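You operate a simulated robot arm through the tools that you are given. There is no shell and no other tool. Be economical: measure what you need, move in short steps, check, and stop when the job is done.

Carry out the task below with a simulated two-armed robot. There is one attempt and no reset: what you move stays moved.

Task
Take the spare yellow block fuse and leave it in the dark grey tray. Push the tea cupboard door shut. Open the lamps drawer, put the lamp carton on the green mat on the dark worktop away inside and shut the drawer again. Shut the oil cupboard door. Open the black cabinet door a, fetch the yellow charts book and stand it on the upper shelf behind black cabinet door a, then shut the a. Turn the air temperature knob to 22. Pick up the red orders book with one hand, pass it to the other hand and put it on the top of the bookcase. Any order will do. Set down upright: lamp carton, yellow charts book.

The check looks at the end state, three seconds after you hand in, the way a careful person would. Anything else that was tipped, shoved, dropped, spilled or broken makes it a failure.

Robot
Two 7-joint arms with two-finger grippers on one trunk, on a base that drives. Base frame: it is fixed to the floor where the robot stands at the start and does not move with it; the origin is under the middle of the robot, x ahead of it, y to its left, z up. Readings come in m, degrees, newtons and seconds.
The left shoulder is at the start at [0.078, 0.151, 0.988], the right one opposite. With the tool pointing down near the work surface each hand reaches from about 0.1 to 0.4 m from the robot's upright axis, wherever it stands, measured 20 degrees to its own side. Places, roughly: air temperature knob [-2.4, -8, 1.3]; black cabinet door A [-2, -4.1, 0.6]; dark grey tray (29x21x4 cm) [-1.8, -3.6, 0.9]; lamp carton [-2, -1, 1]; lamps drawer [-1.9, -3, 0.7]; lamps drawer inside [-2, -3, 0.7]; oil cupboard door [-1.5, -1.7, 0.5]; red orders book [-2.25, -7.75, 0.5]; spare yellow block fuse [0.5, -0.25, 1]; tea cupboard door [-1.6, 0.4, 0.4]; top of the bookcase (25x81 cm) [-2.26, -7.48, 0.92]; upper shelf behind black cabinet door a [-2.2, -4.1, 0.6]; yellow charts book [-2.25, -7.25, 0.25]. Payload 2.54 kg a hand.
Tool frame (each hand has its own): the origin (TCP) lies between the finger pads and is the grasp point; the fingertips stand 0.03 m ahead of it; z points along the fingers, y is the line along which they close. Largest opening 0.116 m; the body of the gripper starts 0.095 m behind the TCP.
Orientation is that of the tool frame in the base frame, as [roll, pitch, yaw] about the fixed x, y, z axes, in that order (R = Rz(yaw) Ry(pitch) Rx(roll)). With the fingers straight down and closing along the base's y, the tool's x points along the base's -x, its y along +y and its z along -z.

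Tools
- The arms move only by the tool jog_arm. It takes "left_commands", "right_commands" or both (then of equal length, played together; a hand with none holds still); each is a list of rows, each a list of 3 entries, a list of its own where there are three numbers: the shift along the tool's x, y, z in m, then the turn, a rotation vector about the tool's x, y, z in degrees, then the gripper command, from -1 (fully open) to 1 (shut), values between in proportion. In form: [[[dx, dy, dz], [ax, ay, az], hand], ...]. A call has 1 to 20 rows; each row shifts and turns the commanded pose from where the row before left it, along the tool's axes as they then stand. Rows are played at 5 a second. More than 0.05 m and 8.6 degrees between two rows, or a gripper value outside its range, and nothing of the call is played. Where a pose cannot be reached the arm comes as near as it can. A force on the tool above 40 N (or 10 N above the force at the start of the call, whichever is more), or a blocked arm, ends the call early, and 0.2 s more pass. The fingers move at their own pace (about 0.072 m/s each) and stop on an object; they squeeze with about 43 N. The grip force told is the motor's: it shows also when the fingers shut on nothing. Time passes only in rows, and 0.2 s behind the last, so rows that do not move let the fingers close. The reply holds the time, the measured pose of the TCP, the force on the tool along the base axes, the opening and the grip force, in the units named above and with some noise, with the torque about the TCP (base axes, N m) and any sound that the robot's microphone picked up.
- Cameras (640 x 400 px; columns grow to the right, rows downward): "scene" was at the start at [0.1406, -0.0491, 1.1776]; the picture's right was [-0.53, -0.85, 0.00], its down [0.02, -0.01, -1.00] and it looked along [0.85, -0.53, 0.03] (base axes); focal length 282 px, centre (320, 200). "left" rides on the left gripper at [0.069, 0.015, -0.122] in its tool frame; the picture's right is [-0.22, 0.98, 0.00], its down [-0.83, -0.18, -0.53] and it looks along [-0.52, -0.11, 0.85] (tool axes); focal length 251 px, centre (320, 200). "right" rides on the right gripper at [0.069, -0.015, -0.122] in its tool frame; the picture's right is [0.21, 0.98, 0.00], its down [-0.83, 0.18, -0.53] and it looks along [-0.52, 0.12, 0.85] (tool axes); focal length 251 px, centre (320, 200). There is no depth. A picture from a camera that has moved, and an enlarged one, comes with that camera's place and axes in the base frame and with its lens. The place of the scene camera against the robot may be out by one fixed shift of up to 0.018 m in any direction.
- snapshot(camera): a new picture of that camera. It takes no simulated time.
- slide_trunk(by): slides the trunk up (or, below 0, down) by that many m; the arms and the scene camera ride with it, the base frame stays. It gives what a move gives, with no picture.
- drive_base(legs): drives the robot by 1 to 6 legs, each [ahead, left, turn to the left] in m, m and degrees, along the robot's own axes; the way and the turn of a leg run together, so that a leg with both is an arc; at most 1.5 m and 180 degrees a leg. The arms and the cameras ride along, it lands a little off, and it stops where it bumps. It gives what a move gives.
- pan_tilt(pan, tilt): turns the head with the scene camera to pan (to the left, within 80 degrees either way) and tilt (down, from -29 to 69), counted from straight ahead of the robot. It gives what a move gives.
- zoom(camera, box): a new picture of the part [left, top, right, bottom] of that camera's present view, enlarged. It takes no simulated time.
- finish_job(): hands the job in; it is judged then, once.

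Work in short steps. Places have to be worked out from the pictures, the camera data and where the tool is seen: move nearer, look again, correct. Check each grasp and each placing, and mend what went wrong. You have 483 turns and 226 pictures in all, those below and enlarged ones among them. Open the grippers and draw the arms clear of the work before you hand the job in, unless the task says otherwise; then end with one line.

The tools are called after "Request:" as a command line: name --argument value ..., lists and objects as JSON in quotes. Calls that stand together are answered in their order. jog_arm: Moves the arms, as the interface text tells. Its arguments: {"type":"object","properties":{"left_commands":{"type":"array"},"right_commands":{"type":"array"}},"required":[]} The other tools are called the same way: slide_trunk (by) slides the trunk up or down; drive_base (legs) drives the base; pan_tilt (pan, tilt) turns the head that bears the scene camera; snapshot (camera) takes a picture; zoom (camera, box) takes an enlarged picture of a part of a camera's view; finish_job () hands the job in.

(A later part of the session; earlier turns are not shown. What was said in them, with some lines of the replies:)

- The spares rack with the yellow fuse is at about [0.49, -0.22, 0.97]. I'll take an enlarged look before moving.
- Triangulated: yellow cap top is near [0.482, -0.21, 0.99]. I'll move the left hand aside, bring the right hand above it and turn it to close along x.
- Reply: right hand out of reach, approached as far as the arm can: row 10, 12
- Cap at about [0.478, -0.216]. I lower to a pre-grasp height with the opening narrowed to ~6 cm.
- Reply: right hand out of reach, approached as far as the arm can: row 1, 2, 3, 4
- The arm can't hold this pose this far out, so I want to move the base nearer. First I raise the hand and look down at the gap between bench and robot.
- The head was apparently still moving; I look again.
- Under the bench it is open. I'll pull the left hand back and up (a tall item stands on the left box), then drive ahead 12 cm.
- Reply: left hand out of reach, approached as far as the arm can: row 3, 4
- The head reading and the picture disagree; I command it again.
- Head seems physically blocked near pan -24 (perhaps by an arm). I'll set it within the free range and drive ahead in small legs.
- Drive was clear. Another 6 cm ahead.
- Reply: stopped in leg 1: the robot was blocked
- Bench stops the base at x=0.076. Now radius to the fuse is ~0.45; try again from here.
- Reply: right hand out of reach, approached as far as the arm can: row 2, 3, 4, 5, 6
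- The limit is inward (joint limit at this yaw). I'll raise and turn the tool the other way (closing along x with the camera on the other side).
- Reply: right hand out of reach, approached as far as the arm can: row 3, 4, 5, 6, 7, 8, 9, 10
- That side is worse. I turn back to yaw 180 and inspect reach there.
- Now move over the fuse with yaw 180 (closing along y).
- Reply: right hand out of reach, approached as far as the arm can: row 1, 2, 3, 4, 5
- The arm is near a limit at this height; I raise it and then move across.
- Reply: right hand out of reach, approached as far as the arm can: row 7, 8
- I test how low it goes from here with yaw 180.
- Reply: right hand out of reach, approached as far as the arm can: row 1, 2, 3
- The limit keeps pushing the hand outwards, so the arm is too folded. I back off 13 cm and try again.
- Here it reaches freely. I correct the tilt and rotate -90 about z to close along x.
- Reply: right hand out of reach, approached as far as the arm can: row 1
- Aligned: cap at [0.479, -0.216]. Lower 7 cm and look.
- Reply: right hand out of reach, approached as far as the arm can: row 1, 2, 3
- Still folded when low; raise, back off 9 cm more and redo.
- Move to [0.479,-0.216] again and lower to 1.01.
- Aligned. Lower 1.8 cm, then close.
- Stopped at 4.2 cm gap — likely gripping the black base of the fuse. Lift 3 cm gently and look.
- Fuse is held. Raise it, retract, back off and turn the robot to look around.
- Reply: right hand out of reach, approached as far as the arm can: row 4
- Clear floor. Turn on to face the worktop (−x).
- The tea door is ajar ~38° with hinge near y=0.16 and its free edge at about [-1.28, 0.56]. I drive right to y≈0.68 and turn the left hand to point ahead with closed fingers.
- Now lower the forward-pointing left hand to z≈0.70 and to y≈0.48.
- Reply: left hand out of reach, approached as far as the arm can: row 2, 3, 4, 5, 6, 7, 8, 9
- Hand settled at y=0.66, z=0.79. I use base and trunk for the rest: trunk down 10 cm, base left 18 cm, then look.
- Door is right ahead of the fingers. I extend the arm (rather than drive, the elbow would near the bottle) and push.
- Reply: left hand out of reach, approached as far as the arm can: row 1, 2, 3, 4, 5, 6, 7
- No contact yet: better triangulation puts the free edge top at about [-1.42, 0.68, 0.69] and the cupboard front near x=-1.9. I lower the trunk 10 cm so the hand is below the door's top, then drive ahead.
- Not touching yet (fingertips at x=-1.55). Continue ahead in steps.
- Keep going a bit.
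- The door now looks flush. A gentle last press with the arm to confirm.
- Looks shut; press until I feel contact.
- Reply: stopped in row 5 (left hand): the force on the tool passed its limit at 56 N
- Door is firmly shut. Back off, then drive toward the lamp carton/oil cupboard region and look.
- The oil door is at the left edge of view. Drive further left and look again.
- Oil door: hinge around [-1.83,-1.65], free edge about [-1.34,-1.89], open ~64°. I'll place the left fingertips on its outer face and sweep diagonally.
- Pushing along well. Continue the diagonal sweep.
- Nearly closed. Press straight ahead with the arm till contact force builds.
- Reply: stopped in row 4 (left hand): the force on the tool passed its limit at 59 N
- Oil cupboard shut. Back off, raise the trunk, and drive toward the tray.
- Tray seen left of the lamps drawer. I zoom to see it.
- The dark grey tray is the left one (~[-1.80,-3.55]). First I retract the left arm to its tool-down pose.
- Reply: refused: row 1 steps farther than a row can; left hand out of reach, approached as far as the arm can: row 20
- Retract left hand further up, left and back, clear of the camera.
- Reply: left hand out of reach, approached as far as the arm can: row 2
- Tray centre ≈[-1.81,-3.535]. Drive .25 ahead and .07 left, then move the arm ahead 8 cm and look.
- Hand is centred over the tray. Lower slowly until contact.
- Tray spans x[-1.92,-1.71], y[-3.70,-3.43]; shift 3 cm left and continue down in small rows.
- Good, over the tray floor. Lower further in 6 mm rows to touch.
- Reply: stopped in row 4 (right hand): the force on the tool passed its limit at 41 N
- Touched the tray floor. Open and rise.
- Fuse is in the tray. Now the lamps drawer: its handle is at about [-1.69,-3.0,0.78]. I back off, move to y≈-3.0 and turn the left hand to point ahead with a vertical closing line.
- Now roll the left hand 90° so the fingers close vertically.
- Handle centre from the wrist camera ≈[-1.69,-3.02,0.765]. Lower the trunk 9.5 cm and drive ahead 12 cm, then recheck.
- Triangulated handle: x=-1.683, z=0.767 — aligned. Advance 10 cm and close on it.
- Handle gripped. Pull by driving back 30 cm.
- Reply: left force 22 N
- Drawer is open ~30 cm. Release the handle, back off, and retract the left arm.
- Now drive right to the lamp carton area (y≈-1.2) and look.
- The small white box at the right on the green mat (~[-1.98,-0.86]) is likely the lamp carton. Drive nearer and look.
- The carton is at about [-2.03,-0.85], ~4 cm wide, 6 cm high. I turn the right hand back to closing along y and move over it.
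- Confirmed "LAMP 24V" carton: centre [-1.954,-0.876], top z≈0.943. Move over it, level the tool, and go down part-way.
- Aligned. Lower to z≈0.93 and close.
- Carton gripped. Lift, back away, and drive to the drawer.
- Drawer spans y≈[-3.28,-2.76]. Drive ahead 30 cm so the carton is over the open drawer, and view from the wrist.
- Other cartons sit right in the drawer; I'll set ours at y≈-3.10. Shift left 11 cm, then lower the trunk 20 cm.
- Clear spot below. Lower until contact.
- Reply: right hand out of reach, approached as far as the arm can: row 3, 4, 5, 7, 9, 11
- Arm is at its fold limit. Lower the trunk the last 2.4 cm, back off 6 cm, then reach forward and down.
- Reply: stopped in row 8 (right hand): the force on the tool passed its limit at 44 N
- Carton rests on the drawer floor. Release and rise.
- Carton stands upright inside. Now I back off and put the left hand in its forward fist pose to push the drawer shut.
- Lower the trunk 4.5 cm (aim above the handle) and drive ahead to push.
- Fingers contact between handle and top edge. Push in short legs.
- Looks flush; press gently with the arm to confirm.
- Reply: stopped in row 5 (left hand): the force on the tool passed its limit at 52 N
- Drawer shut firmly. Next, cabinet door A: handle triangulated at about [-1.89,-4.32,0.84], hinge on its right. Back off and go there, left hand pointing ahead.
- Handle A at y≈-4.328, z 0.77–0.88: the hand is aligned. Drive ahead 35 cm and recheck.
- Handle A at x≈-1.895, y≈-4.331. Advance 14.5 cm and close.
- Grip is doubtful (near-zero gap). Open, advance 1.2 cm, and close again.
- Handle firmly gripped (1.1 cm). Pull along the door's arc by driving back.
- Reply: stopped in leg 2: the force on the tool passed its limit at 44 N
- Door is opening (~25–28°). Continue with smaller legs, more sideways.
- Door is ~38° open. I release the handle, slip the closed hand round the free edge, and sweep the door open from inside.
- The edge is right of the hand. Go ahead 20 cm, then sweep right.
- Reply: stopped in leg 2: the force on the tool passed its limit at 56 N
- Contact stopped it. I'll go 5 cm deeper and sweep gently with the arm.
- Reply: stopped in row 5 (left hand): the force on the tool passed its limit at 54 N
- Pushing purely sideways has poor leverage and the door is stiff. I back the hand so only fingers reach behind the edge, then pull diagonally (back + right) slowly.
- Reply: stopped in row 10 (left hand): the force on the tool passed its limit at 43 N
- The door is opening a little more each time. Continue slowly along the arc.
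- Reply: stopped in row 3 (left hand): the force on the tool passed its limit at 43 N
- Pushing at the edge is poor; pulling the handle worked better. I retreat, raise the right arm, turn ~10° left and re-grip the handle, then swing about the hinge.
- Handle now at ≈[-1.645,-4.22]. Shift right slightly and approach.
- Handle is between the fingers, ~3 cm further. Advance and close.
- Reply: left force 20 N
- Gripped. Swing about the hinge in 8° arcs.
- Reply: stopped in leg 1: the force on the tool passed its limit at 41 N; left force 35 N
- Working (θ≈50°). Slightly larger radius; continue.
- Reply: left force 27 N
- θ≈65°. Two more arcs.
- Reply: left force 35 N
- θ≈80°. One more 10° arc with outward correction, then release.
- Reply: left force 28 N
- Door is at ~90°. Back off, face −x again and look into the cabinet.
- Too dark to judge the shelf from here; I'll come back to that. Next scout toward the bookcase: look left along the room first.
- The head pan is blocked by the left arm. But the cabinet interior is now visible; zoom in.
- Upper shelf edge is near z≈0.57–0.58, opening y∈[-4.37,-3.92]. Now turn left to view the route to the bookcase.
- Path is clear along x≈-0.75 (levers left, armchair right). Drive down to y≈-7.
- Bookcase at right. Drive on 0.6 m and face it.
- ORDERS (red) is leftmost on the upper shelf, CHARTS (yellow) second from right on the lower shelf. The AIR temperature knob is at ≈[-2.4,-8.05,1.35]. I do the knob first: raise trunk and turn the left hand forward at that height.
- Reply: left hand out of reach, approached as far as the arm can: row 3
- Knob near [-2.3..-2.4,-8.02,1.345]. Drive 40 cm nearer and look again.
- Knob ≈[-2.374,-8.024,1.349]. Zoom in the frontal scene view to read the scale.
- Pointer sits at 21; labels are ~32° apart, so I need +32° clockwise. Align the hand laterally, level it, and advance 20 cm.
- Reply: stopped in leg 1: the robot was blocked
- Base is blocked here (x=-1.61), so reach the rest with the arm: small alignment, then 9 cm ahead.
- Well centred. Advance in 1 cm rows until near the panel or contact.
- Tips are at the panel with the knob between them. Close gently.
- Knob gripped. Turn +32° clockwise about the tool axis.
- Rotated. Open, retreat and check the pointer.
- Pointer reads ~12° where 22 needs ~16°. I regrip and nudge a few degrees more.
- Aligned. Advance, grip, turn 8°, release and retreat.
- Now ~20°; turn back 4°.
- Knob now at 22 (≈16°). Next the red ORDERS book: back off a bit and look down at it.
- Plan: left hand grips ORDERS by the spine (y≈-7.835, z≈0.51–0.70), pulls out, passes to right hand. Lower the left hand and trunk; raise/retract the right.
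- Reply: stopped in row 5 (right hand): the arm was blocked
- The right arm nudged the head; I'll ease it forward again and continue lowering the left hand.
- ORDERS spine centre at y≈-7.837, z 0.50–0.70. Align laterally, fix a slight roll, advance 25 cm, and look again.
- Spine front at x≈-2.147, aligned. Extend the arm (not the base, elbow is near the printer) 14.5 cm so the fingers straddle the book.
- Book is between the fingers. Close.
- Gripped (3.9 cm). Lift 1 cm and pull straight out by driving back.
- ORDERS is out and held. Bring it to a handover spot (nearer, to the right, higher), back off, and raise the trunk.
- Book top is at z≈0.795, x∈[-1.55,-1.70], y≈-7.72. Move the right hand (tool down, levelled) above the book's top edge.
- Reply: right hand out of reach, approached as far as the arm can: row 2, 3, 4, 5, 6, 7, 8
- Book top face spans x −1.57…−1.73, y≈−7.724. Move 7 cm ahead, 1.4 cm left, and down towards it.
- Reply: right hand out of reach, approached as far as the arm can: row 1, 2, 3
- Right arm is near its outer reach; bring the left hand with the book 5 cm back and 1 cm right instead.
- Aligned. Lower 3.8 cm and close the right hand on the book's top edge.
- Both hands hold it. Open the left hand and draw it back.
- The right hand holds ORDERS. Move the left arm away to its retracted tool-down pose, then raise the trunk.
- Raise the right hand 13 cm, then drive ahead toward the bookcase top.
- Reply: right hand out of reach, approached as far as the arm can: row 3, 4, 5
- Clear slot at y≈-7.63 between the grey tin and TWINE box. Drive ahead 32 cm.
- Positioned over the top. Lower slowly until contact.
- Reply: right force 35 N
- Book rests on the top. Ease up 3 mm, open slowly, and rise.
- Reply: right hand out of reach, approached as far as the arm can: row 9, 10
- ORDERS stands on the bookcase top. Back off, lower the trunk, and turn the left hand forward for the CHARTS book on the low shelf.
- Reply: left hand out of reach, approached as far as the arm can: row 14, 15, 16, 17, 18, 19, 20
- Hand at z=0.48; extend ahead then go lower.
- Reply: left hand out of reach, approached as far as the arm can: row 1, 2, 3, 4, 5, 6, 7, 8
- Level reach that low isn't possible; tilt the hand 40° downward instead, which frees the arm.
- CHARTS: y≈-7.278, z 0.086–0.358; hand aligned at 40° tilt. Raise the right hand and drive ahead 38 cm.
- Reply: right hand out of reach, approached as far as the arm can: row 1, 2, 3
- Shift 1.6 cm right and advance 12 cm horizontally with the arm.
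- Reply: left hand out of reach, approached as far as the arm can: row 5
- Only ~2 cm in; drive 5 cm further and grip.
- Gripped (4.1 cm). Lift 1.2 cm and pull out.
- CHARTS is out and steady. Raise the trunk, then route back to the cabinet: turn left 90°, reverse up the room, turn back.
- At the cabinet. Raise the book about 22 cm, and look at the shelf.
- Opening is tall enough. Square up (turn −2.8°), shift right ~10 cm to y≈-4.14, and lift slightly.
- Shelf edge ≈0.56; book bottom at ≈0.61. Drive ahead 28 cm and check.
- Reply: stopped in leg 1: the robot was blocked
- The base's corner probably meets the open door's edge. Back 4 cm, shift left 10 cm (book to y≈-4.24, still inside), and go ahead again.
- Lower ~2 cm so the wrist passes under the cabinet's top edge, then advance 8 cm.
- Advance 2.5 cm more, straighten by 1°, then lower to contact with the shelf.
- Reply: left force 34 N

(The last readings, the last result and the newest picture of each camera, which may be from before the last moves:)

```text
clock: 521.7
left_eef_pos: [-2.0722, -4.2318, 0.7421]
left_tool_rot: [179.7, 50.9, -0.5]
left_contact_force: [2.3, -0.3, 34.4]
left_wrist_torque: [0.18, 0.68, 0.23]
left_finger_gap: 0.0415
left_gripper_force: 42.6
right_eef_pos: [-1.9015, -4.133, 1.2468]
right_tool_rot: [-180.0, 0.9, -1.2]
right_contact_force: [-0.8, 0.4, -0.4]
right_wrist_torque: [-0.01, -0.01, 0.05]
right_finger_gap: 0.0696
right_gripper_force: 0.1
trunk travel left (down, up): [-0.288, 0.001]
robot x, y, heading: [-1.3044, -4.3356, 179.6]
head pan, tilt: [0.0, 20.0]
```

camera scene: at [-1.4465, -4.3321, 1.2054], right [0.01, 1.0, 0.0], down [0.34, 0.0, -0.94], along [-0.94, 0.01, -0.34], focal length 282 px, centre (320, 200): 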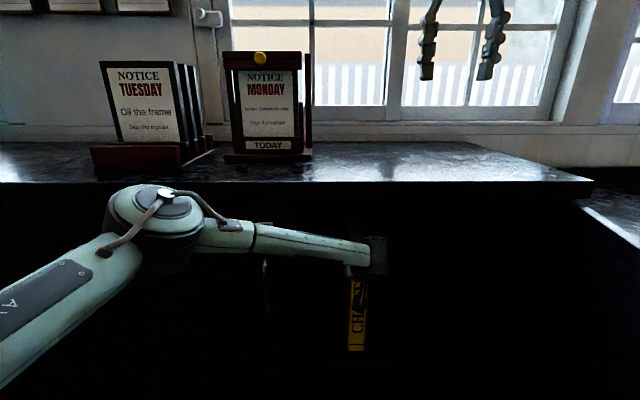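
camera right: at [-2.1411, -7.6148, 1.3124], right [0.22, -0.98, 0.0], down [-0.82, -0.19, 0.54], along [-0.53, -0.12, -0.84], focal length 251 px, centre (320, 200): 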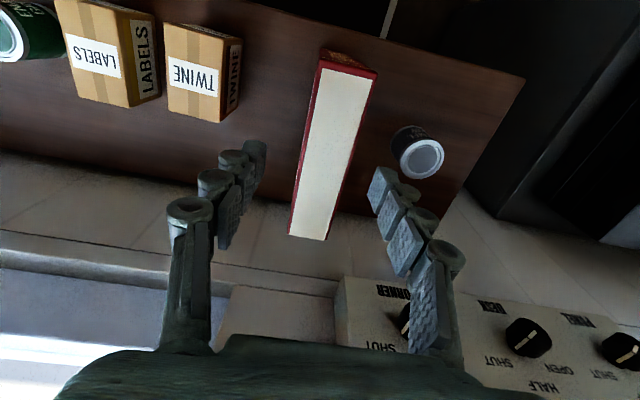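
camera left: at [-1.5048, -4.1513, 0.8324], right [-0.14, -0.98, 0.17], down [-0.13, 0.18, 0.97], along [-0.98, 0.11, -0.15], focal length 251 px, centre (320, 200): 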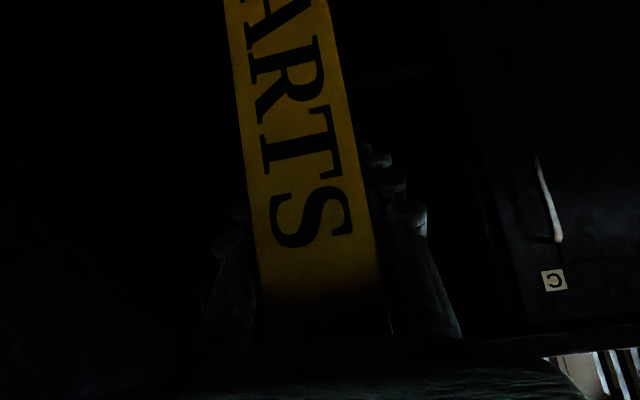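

Book stands on the shelf (z≈0.552). Ease the press, open slowly.

Request:
jog_arm --left_commands '[[[-0.0035, 0, -0.003], [0, 0, 0], 1], [[-0.001, 0, -0.001], [0, 0, 0], 1]]'

```text
clock: 522.3
left_eef_pos: [-2.0696, -4.2325, 0.7402]
left_tool_rot: [179.5, 50.5, -0.7]
left_contact_force: [-10.9, 3.4, 16.0]
left_wrist_torque: [0.31, 1.58, -0.08]
left_finger_gap: 0.0411
left_gripper_force: 42.7
right_eef_pos: [-1.9031, -4.1326, 1.2429]
right_tool_rot: [179.9, 0.6, -1.2]
right_contact_force: [1.2, -0.6, -0.1]
right_wrist_torque: [0.0, 0.02, -0.02]
right_finger_gap: 0.0695
right_gripper_force: 0.1
trunk travel left (down, up): [-0.288, 0.001]
robot x, y, heading: [-1.3058, -4.3315, 179.7]
head pan, tilt: [0.0, 20.0]
```

Request:
jog_arm --left_commands '[[[-0.002, 0, -0.0015], [0, 0.5, 0], 1], [[0, 0, 0], [0, 0, 0], 0.22], [[0, 0, 0], [0, 0, 0], 0.1], [[0, 0, 0], [0, 0, 0], 0], [[0, 0, 0], [0, 0, 0], -0.1], [[0, 0, 0], [0, 0, 0], -0.1]]'

Request:
snapshot --camera "left"

```text
clock: 523.7
left_eef_pos: [-2.0702, -4.2309, 0.7409]
left_tool_rot: [179.6, 49.5, -0.7]
left_contact_force: [0.2, -0.1, -0.3]
left_wrist_torque: [0.01, 0.03, -0.02]
left_finger_gap: 0.0635
left_gripper_force: 0.2
right_eef_pos: [-1.905, -4.1332, 1.2427]
right_tool_rot: [-179.9, 0.6, -1.2]
right_contact_force: [-0.2, -0.3, -0.9]
right_wrist_torque: [0.04, -0.01, 0.02]
right_finger_gap: 0.0698
right_gripper_force: 0.0
trunk travel left (down, up): [-0.288, 0.001]
robot x, y, heading: [-1.3044, -4.3336, 179.6]
head pan, tilt: [0.0, 20.0]
```

```text
59 pictures are left
camera left: at [-1.9323, -4.2464, 0.7682], right [-0.14, -0.98, 0.17], down [-0.13, 0.19, 0.97], along [-0.98, 0.12, -0.15], focal length 251 px, centre (320, 200)
```

left: 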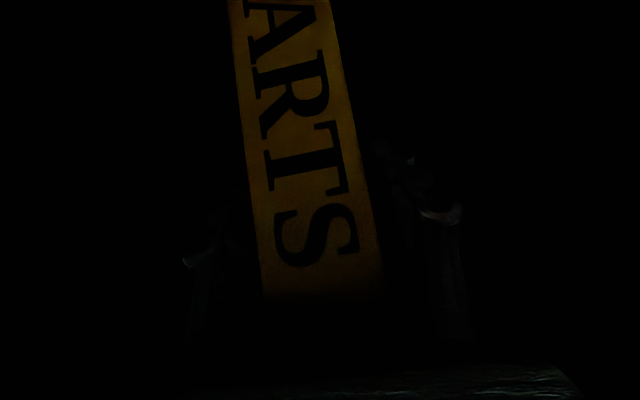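

Book stands free. Withdraw straight back.

Request:
drive_base --legs '[[-0.12, 0, 0], [-0.25, 0, 0]]'

Request:
snapshot --camera "left"

Request:
zoom --camera "scene" --box '[200, 100, 560, 400]'

```text
clock: 526.4
left_eef_pos: [-1.7005, -4.2355, 0.7404]
left_tool_rot: [179.6, 49.6, -0.6]
left_contact_force: [0.6, 0.0, 0.2]
left_wrist_torque: [0.03, 0.01, -0.01]
left_finger_gap: 0.0638
left_gripper_force: 0.1
right_eef_pos: [-1.5345, -4.1369, 1.2421]
right_tool_rot: [180.0, 0.7, -1.1]
right_contact_force: [0.6, 0.2, -0.3]
right_wrist_torque: [0.02, 0.05, -0.02]
right_finger_gap: 0.0696
right_gripper_force: 0.1
trunk travel left (down, up): [-0.288, 0.001]
robot x, y, heading: [-0.9313, -4.335, 179.5]
head pan, tilt: [0.0, 20.0]
```

```text
58 pictures are left
camera left: at [-1.562, -4.2502, 0.7686], right [-0.14, -0.98, 0.17], down [-0.13, 0.19, 0.97], along [-0.98, 0.12, -0.15], focal length 251 px, centre (320, 200)
```

left: 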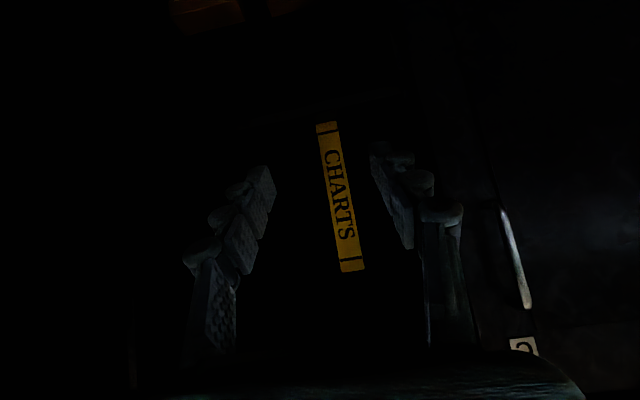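

```text
1.33 times, centred on (380, 250) of scene
camera zoom: at [-1.0977, -4.3352, 1.206], right [0.01, 1.0, 0.0], down [0.34, 0.0, -0.94], along [-0.94, 0.01, -0.34], focal length 376 px, centre (240, 133)
```

zoom: 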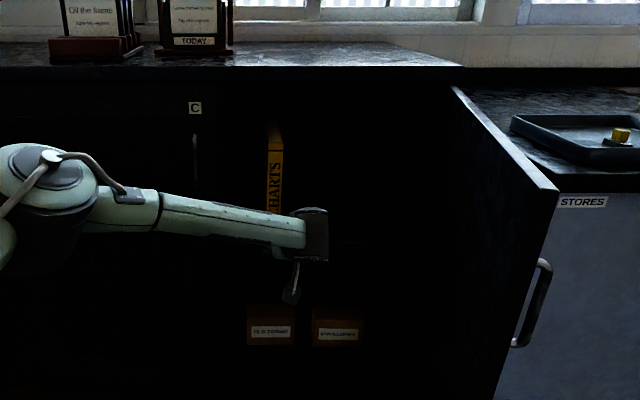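

CHARTS stands upright on the upper shelf. To shut door A I level the left hand into a fist at z≈0.70 (below the handle).

Request:
jog_arm --left_commands '[[[-0.01, 0, 0], [0, -8, 0], 1], [[-0.01, 0, 0], [0, -8, 0], 1], [[-0.01, 0, 0], [0, -8, 0], 1], [[-0.01, 0, 0], [0, -8, 0], 1], [[-0.01, 0, 0], [0, -8, 0], 1], [[0, 0, 0], [0, 0, 0], 1]]'

Request:
slide_trunk --by -0.08

Request:
drive_base --legs '[[0, 0, 55.5]]'

```text
clock: 527.8
left_eef_pos: [-1.7178, -4.2285, 0.7939]
left_tool_rot: [163.2, 89.1, -16.4]
left_contact_force: [0.3, 0.1, -0.2]
left_wrist_torque: [0.01, 0.0, -0.03]
left_finger_gap: 0.0
left_gripper_force: 28.4
left hand out of reach, approached as far as the arm can: row 5
right_eef_pos: [-1.5365, -4.1359, 1.2433]
right_tool_rot: [179.9, 0.5, -1.1]
right_contact_force: [-0.3, 0.1, -0.5]
right_wrist_torque: [0.01, -0.01, 0.03]
right_finger_gap: 0.0697
right_gripper_force: 0.0
trunk travel left (down, up): [-0.288, 0.001]
robot x, y, heading: [-0.9377, -4.3362, 179.6]
head pan, tilt: [0.0, 20.0]
```

```text
clock: 528.9
left_eef_pos: [-1.7191, -4.23, 0.7127]
left_tool_rot: [163.6, 89.1, -16.1]
left_contact_force: [-0.3, 0.4, 0.0]
left_wrist_torque: [-0.01, 0.0, -0.01]
left_finger_gap: 0.0
left_gripper_force: 28.4
right_eef_pos: [-1.5354, -4.136, 1.1638]
right_tool_rot: [180.0, 0.6, -1.0]
right_contact_force: [-0.4, 0.3, -0.4]
right_wrist_torque: [-0.01, 0.05, -0.03]
right_finger_gap: 0.0696
right_gripper_force: 0.1
trunk travel left (down, up): [-0.208, 0.081]
robot x, y, heading: [-0.9356, -4.3271, 179.6]
head pan, tilt: [0.0, 20.0]
```

```text
clock: 531.9
left_eef_pos: [-1.4709, -4.9155, 0.7129]
left_tool_rot: [164.3, 89.0, 39.3]
left_contact_force: [-0.6, 0.2, 0.4]
left_wrist_torque: [0.01, -0.03, 0.02]
left_finger_gap: 0.0
left_gripper_force: 28.5
right_eef_pos: [-1.4426, -4.7129, 1.1629]
right_tool_rot: [180.0, 0.6, 53.8]
right_contact_force: [-0.8, -0.8, -0.6]
right_wrist_torque: [0.0, -0.01, 0.0]
right_finger_gap: 0.0697
right_gripper_force: 0.0
trunk travel left (down, up): [-0.208, 0.081]
robot x, y, heading: [-0.9326, -4.3359, -125.4]
head pan, tilt: [0.0, 20.0]
```

Now go around the door edge to its outer side.

Request:
drive_base --legs '[[-0.2, 0.287, 0], [-1.024, -0.7175, 0], [0.3, -0.12, 0]]'

Request:
snapshot --camera "scene"

Request:
snapshot --camera "left"

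```text
clock: 543.9
left_eef_pos: [-1.3831, -3.8329, 0.7125]
left_tool_rot: [164.0, 89.0, 38.8]
left_contact_force: [-0.1, -0.4, -0.7]
left_wrist_torque: [-0.01, -0.02, 0.01]
left_finger_gap: 0.0
left_gripper_force: 28.8
right_eef_pos: [-1.352, -3.6316, 1.1627]
right_tool_rot: [-180.0, 0.6, 53.4]
right_contact_force: [0.3, -0.8, 0.4]
right_wrist_torque: [0.0, -0.02, 0.0]
right_finger_gap: 0.0697
right_gripper_force: 0.1
trunk travel left (down, up): [-0.208, 0.081]
robot x, y, heading: [-0.8417, -3.255, -125.7]
head pan, tilt: [0.0, 20.0]
```

```text
56 pictures are left
camera scene: at [-0.939, -3.388, 1.1258], right [-0.81, 0.59, 0.0], down [0.2, 0.28, -0.94], along [-0.55, -0.76, -0.34], focal length 282 px, centre (320, 200)
```

scene: 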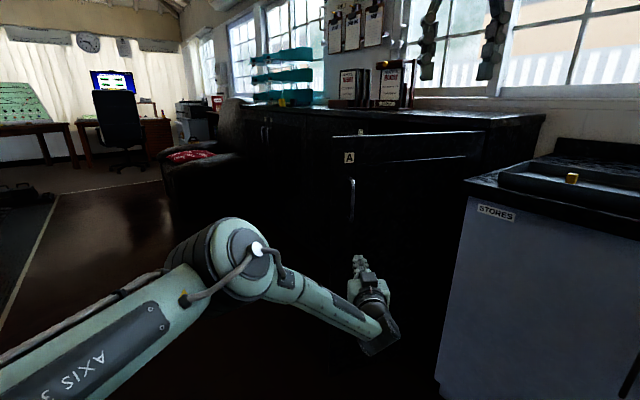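

```text
55 pictures are left
camera left: at [-1.2991, -3.7406, 0.6472], right [0.8, -0.57, 0.22], down [0.15, 0.53, 0.83], along [-0.59, -0.63, 0.51], focal length 251 px, centre (320, 200)
```

left: 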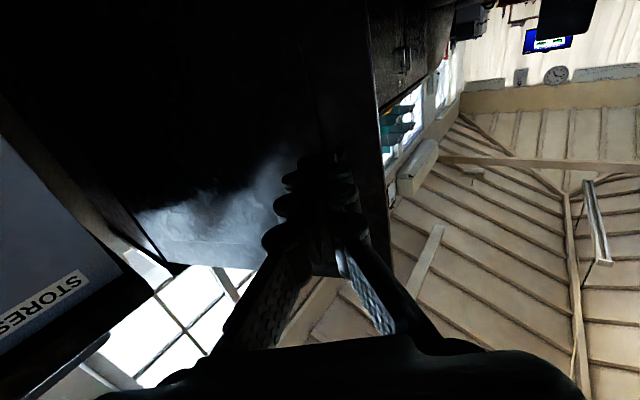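

Hand is facing the door's outer face near its free edge. Advance to contact, then swing closed in arcs.

Request:
drive_base --legs '[[0.13, 0, 0]]'

Request:
drive_base --legs '[[0.077, 0.182, -10]]'

Request:
drive_base --legs '[[0.077, 0.182, -10]]'

Request:
snapshot --camera "scene"

```text
clock: 545.2
left_eef_pos: [-1.4575, -3.9369, 0.7134]
left_tool_rot: [164.5, 89.1, 39.5]
left_contact_force: [0.7, 0.3, -0.4]
left_wrist_torque: [0.0, -0.01, -0.01]
left_finger_gap: 0.0
left_gripper_force: 28.6
right_eef_pos: [-1.4277, -3.7355, 1.1636]
right_tool_rot: [-179.9, 0.6, 53.5]
right_contact_force: [0.7, -0.3, -0.4]
right_wrist_torque: [0.06, -0.03, -0.02]
right_finger_gap: 0.0697
right_gripper_force: 0.0
trunk travel left (down, up): [-0.208, 0.081]
robot x, y, heading: [-0.9164, -3.3578, -125.7]
head pan, tilt: [0.0, 20.0]
```

```text
clock: 547.5
left_eef_pos: [-1.4649, -4.0095, 0.7119]
left_tool_rot: [164.5, 89.0, 29.2]
left_contact_force: [0.5, -0.8, -0.4]
left_wrist_torque: [-0.01, 0.01, 0.0]
left_finger_gap: 0.0
left_gripper_force: 28.5
right_eef_pos: [-1.3976, -3.8162, 1.162]
right_tool_rot: [-180.0, 0.5, 43.4]
right_contact_force: [0.6, -0.3, 0.5]
right_wrist_torque: [0.02, 0.04, 0.0]
right_finger_gap: 0.0696
right_gripper_force: 0.1
trunk travel left (down, up): [-0.208, 0.081]
robot x, y, heading: [-0.8302, -3.5346, -135.9]
head pan, tilt: [0.0, 20.0]
```

```text
clock: 549.9
left_eef_pos: [-1.4842, -4.0802, 0.7134]
left_tool_rot: [164.6, 88.9, 19.1]
left_contact_force: [0.0, -0.2, -0.2]
left_wrist_torque: [-0.02, -0.03, 0.03]
left_finger_gap: 0.0001
left_gripper_force: 29.0
right_eef_pos: [-1.3839, -3.9006, 1.1631]
right_tool_rot: [-180.0, 0.6, 33.2]
right_contact_force: [0.1, -0.9, 0.3]
right_wrist_torque: [0.01, 0.0, 0.0]
right_finger_gap: 0.0696
right_gripper_force: 0.1
trunk travel left (down, up): [-0.208, 0.081]
robot x, y, heading: [-0.7746, -3.7279, -146.1]
head pan, tilt: [0.0, 20.0]
```

```text
54 pictures are left
camera scene: at [-0.912, -3.8181, 1.1259], right [-0.56, 0.83, 0.0], down [0.28, 0.19, -0.94], along [-0.78, -0.52, -0.34], focal length 282 px, centre (320, 200)
```

scene: 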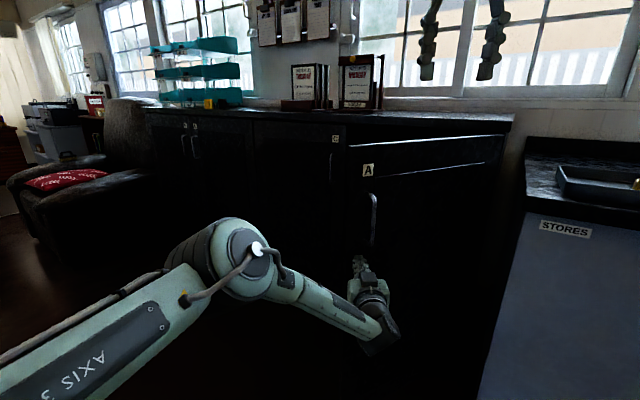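

Door is closing (≈65°). Continue.

Request:
drive_base --legs '[[0.077, 0.182, -10], [0.077, 0.182, -10]]'

Request:
snapshot --camera "scene"

```text
clock: 554.3
left_eef_pos: [-1.5547, -4.2073, 0.7133]
left_tool_rot: [164.7, 89.1, -0.8]
left_contact_force: [-0.1, -0.4, -0.1]
left_wrist_torque: [0.01, 0.0, -0.01]
left_finger_gap: 0.0
left_gripper_force: 28.5
right_eef_pos: [-1.3997, -4.0731, 1.1621]
right_tool_rot: [179.9, 0.6, 13.1]
right_contact_force: [0.3, -1.0, -0.6]
right_wrist_torque: [-0.04, 0.0, -0.01]
right_finger_gap: 0.0697
right_gripper_force: 0.1
trunk travel left (down, up): [-0.208, 0.081]
robot x, y, heading: [-0.7669, -4.1178, -166.2]
head pan, tilt: [0.0, 20.0]
```

```text
53 pictures are left
camera scene: at [-0.928, -4.1571, 1.1259], right [-0.24, 0.97, 0.0], down [0.33, 0.08, -0.94], along [-0.91, -0.23, -0.34], focal length 282 px, centre (320, 200)
```

scene: 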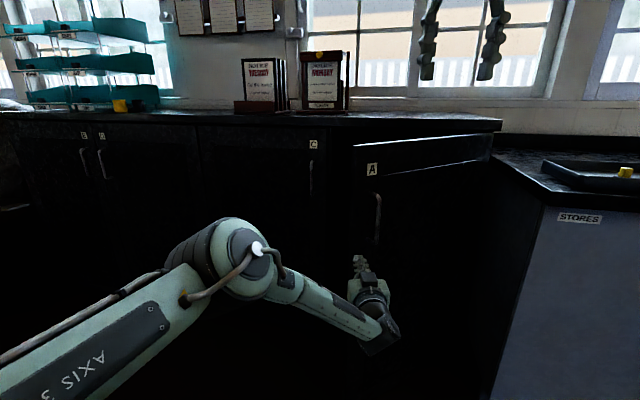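

θ≈46°. Two more arcs.

Request:
drive_base --legs '[[0.085, 0.175, -10], [0.09, 0.17, -8]]'

Request:
snapshot --camera "scene"

```text
clock: 558.5
left_eef_pos: [-1.6896, -4.3145, 0.7132]
left_tool_rot: [164.6, 89.1, -18.8]
left_contact_force: [0.5, 0.6, -0.3]
left_wrist_torque: [-0.03, 0.03, 0.01]
left_finger_gap: 0.0001
left_gripper_force: 28.6
right_eef_pos: [-1.5004, -4.2361, 1.1627]
right_tool_rot: [179.9, 0.5, -4.9]
right_contact_force: [-0.5, 0.1, 0.8]
right_wrist_torque: [0.0, -0.04, 0.01]
right_finger_gap: 0.0696
right_gripper_force: 0.0
trunk travel left (down, up): [-0.208, 0.081]
robot x, y, heading: [-0.914, -4.4743, 175.9]
head pan, tilt: [0.0, 20.0]
```

```text
52 pictures are left
camera scene: at [-1.0776, -4.4625, 1.1259], right [0.07, 1.0, 0.0], down [0.34, -0.02, -0.94], along [-0.94, 0.07, -0.34], focal length 282 px, centre (320, 200)
```

scene: 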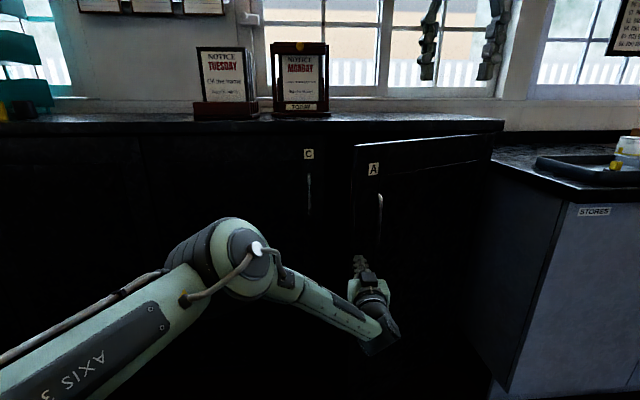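

θ≈20°. Push straight ahead now.

Request:
drive_base --legs '[[0.1, 0, 0], [0.06, 0, 0]]'

Request:
jog_arm --left_commands '[[[0, 0, 0.01], [0, 0, 0], 1], [[0, 0, 0.01], [0, 0, 0], 1], [[0, 0, 0.01], [0, 0, 0], 1], [[0, 0, 0.01], [0, 0, 0], 1], [[0, 0, 0.01], [0, 0, 0], 1], [[0, 0, 0.01], [0, 0, 0], 1], [[0, 0, 0.01], [0, 0, 0], 1]]'

Request:
snapshot --camera "scene"

```text
clock: 560.2
left_eef_pos: [-1.8499, -4.3034, 0.7143]
left_tool_rot: [164.9, 89.0, -18.5]
left_contact_force: [-0.1, 0.0, -0.3]
left_wrist_torque: [0.01, 0.0, 0.02]
left_finger_gap: 0.0
left_gripper_force: 28.8
right_eef_pos: [-1.6621, -4.222, 1.1629]
right_tool_rot: [179.8, 0.6, -5.0]
right_contact_force: [-0.2, 0.1, 0.1]
right_wrist_torque: [0.01, -0.06, 0.01]
right_finger_gap: 0.0696
right_gripper_force: 0.1
trunk travel left (down, up): [-0.208, 0.081]
robot x, y, heading: [-1.0755, -4.4611, 175.7]
head pan, tilt: [0.0, 20.0]
```

```text
clock: 561.8
left_eef_pos: [-1.9169, -4.2962, 0.7145]
left_tool_rot: [172.5, 88.4, -10.7]
left_contact_force: [26.8, -6.1, 2.2]
left_wrist_torque: [0.09, 0.31, 0.3]
left_finger_gap: 0.0002
left_gripper_force: 28.6
right_eef_pos: [-1.6587, -4.2228, 1.1642]
right_tool_rot: [-180.0, 0.9, -4.9]
right_contact_force: [-0.9, -0.4, 0.4]
right_wrist_torque: [-0.01, -0.03, 0.01]
right_finger_gap: 0.0694
right_gripper_force: 0.1
trunk travel left (down, up): [-0.208, 0.081]
robot x, y, heading: [-1.0713, -4.4634, 175.9]
head pan, tilt: [0.0, 20.0]
```

```text
51 pictures are left
camera scene: at [-1.2356, -4.4512, 1.1263], right [0.07, 1.0, 0.0], down [0.34, -0.02, -0.94], along [-0.94, 0.07, -0.34], focal length 282 px, centre (320, 200)
```

scene: 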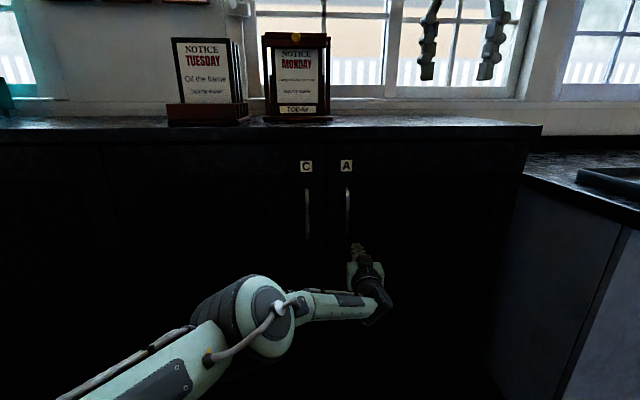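

Looks shut; press a little more to confirm.

Request:
jog_arm --left_commands '[[[0, 0, 0.008], [0, 0, 0], 1], [[0, 0, 0.008], [0, 0, 0], 1], [[0, 0, 0.008], [0, 0, 0], 1]]'

Request:
zoom --camera "scene" --box '[230, 110, 560, 310]'

```text
clock: 562.0
left_eef_pos: [-1.9154, -4.2962, 0.7142]
left_tool_rot: [171.0, 88.7, -12.0]
left_contact_force: [14.6, -5.9, 5.0]
left_wrist_torque: [0.02, 0.32, 0.19]
left_finger_gap: 0.0
left_gripper_force: 28.7
left hand out of reach, approached as far as the arm can: row 1
right_eef_pos: [-1.659, -4.2223, 1.1632]
right_tool_rot: [-180.0, 0.8, -4.8]
right_contact_force: [0.3, -0.4, -0.4]
right_wrist_torque: [0.01, 0.01, 0.0]
right_finger_gap: 0.0699
right_gripper_force: 0.2
trunk travel left (down, up): [-0.208, 0.081]
robot x, y, heading: [-1.0719, -4.4595, 175.8]
head pan, tilt: [0.0, 20.0]
stopped in row 1 (left hand): the force on the tool passed its limit at 52 N (the readings are from after the stop); the commanded pose is now the measured one
```

```text
1.94 times, centred on (395, 210) of scene
camera zoom: at [-1.2354, -4.4513, 1.1263], right [0.07, 1.0, 0.0], down [0.34, -0.02, -0.94], along [-0.94, 0.07, -0.34], focal length 547 px, centre (174, 181)
```

zoom: 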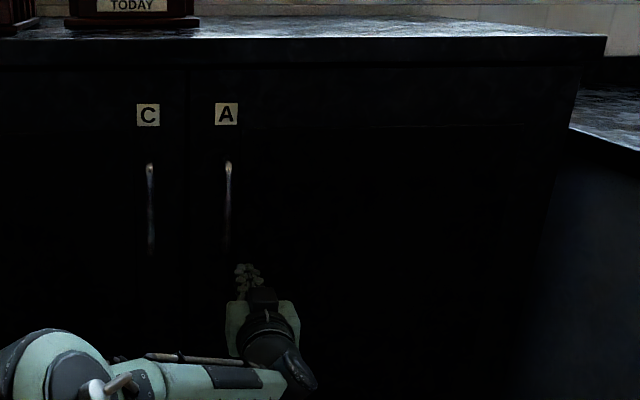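

Door A is shut. Back off, open the hand, and take a final look along the worktop.

Request:
drive_base --legs '[[-0.45, 0, 0], [0, 0, -50]]'

Request:
jog_arm --left_commands '[[[-0.03, 0, -0.02], [0, 0, 0], -1], [[-0.03, 0, -0.02], [0, 0, 0], -1], [[-0.03, 0, -0.02], [0, 0, 0], -1], [[0, 0, 0], [0, 0, 0], -1]]' --right_commands '[[[0, 0, 0], [0, 0, 0], -1], [[0, 0, 0], [0, 0, 0], -1], [[0, 0, 0], [0, 0, 0], -1], [[0, 0, 0], [0, 0, 0], -1]]'

Request:
snapshot --camera "scene"

```text
clock: 567.1
left_eef_pos: [-1.038, -3.7409, 0.7125]
left_tool_rot: [171.6, 88.3, -61.5]
left_contact_force: [-0.3, 0.0, 0.5]
left_wrist_torque: [0.0, -0.03, 0.0]
left_finger_gap: 0.0001
left_gripper_force: 28.7
right_eef_pos: [-0.8183, -3.8928, 1.1625]
right_tool_rot: [179.8, 0.5, -55.0]
right_contact_force: [0.3, -0.1, 0.8]
right_wrist_torque: [0.01, 0.04, 0.0]
right_finger_gap: 0.0693
right_gripper_force: 0.0
trunk travel left (down, up): [-0.208, 0.081]
robot x, y, heading: [-0.623, -4.4995, 125.8]
head pan, tilt: [0.0, 20.0]
```

```text
clock: 568.1
left_eef_pos: [-1.0039, -3.7888, 0.8035]
left_tool_rot: [172.3, 88.4, -60.9]
left_contact_force: [0.1, -0.1, 0.0]
left_wrist_torque: [-0.01, 0.0, 0.02]
left_finger_gap: 0.1159
left_gripper_force: 0.0
right_eef_pos: [-0.8172, -3.8917, 1.1626]
right_tool_rot: [179.9, 0.5, -55.0]
right_contact_force: [0.2, 0.2, 0.8]
right_wrist_torque: [0.03, 0.03, 0.03]
right_finger_gap: 0.1159
right_gripper_force: 0.1
trunk travel left (down, up): [-0.208, 0.081]
robot x, y, heading: [-0.6244, -4.4963, 125.9]
head pan, tilt: [0.0, 20.0]
```

```text
49 pictures are left
camera scene: at [-0.7204, -4.3658, 1.1259], right [0.81, 0.59, 0.0], down [0.2, -0.28, -0.94], along [-0.55, 0.76, -0.34], focal length 282 px, centre (320, 200)
```

scene: 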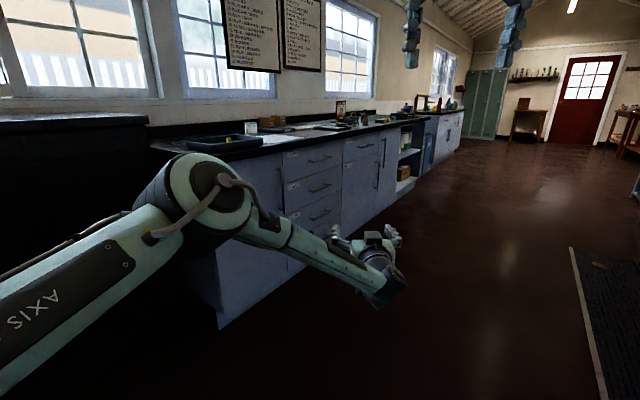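

All fronts look flush, both grippers are open, and the arms are clear of the work. Handing in.

Request:
finish_job

```text
The job is handed in.
```

I carried out all seven parts of the task and handed the job in. I couldn't see the lamp carton after the drawer closed; it was standing upright just before I pushed it shut.
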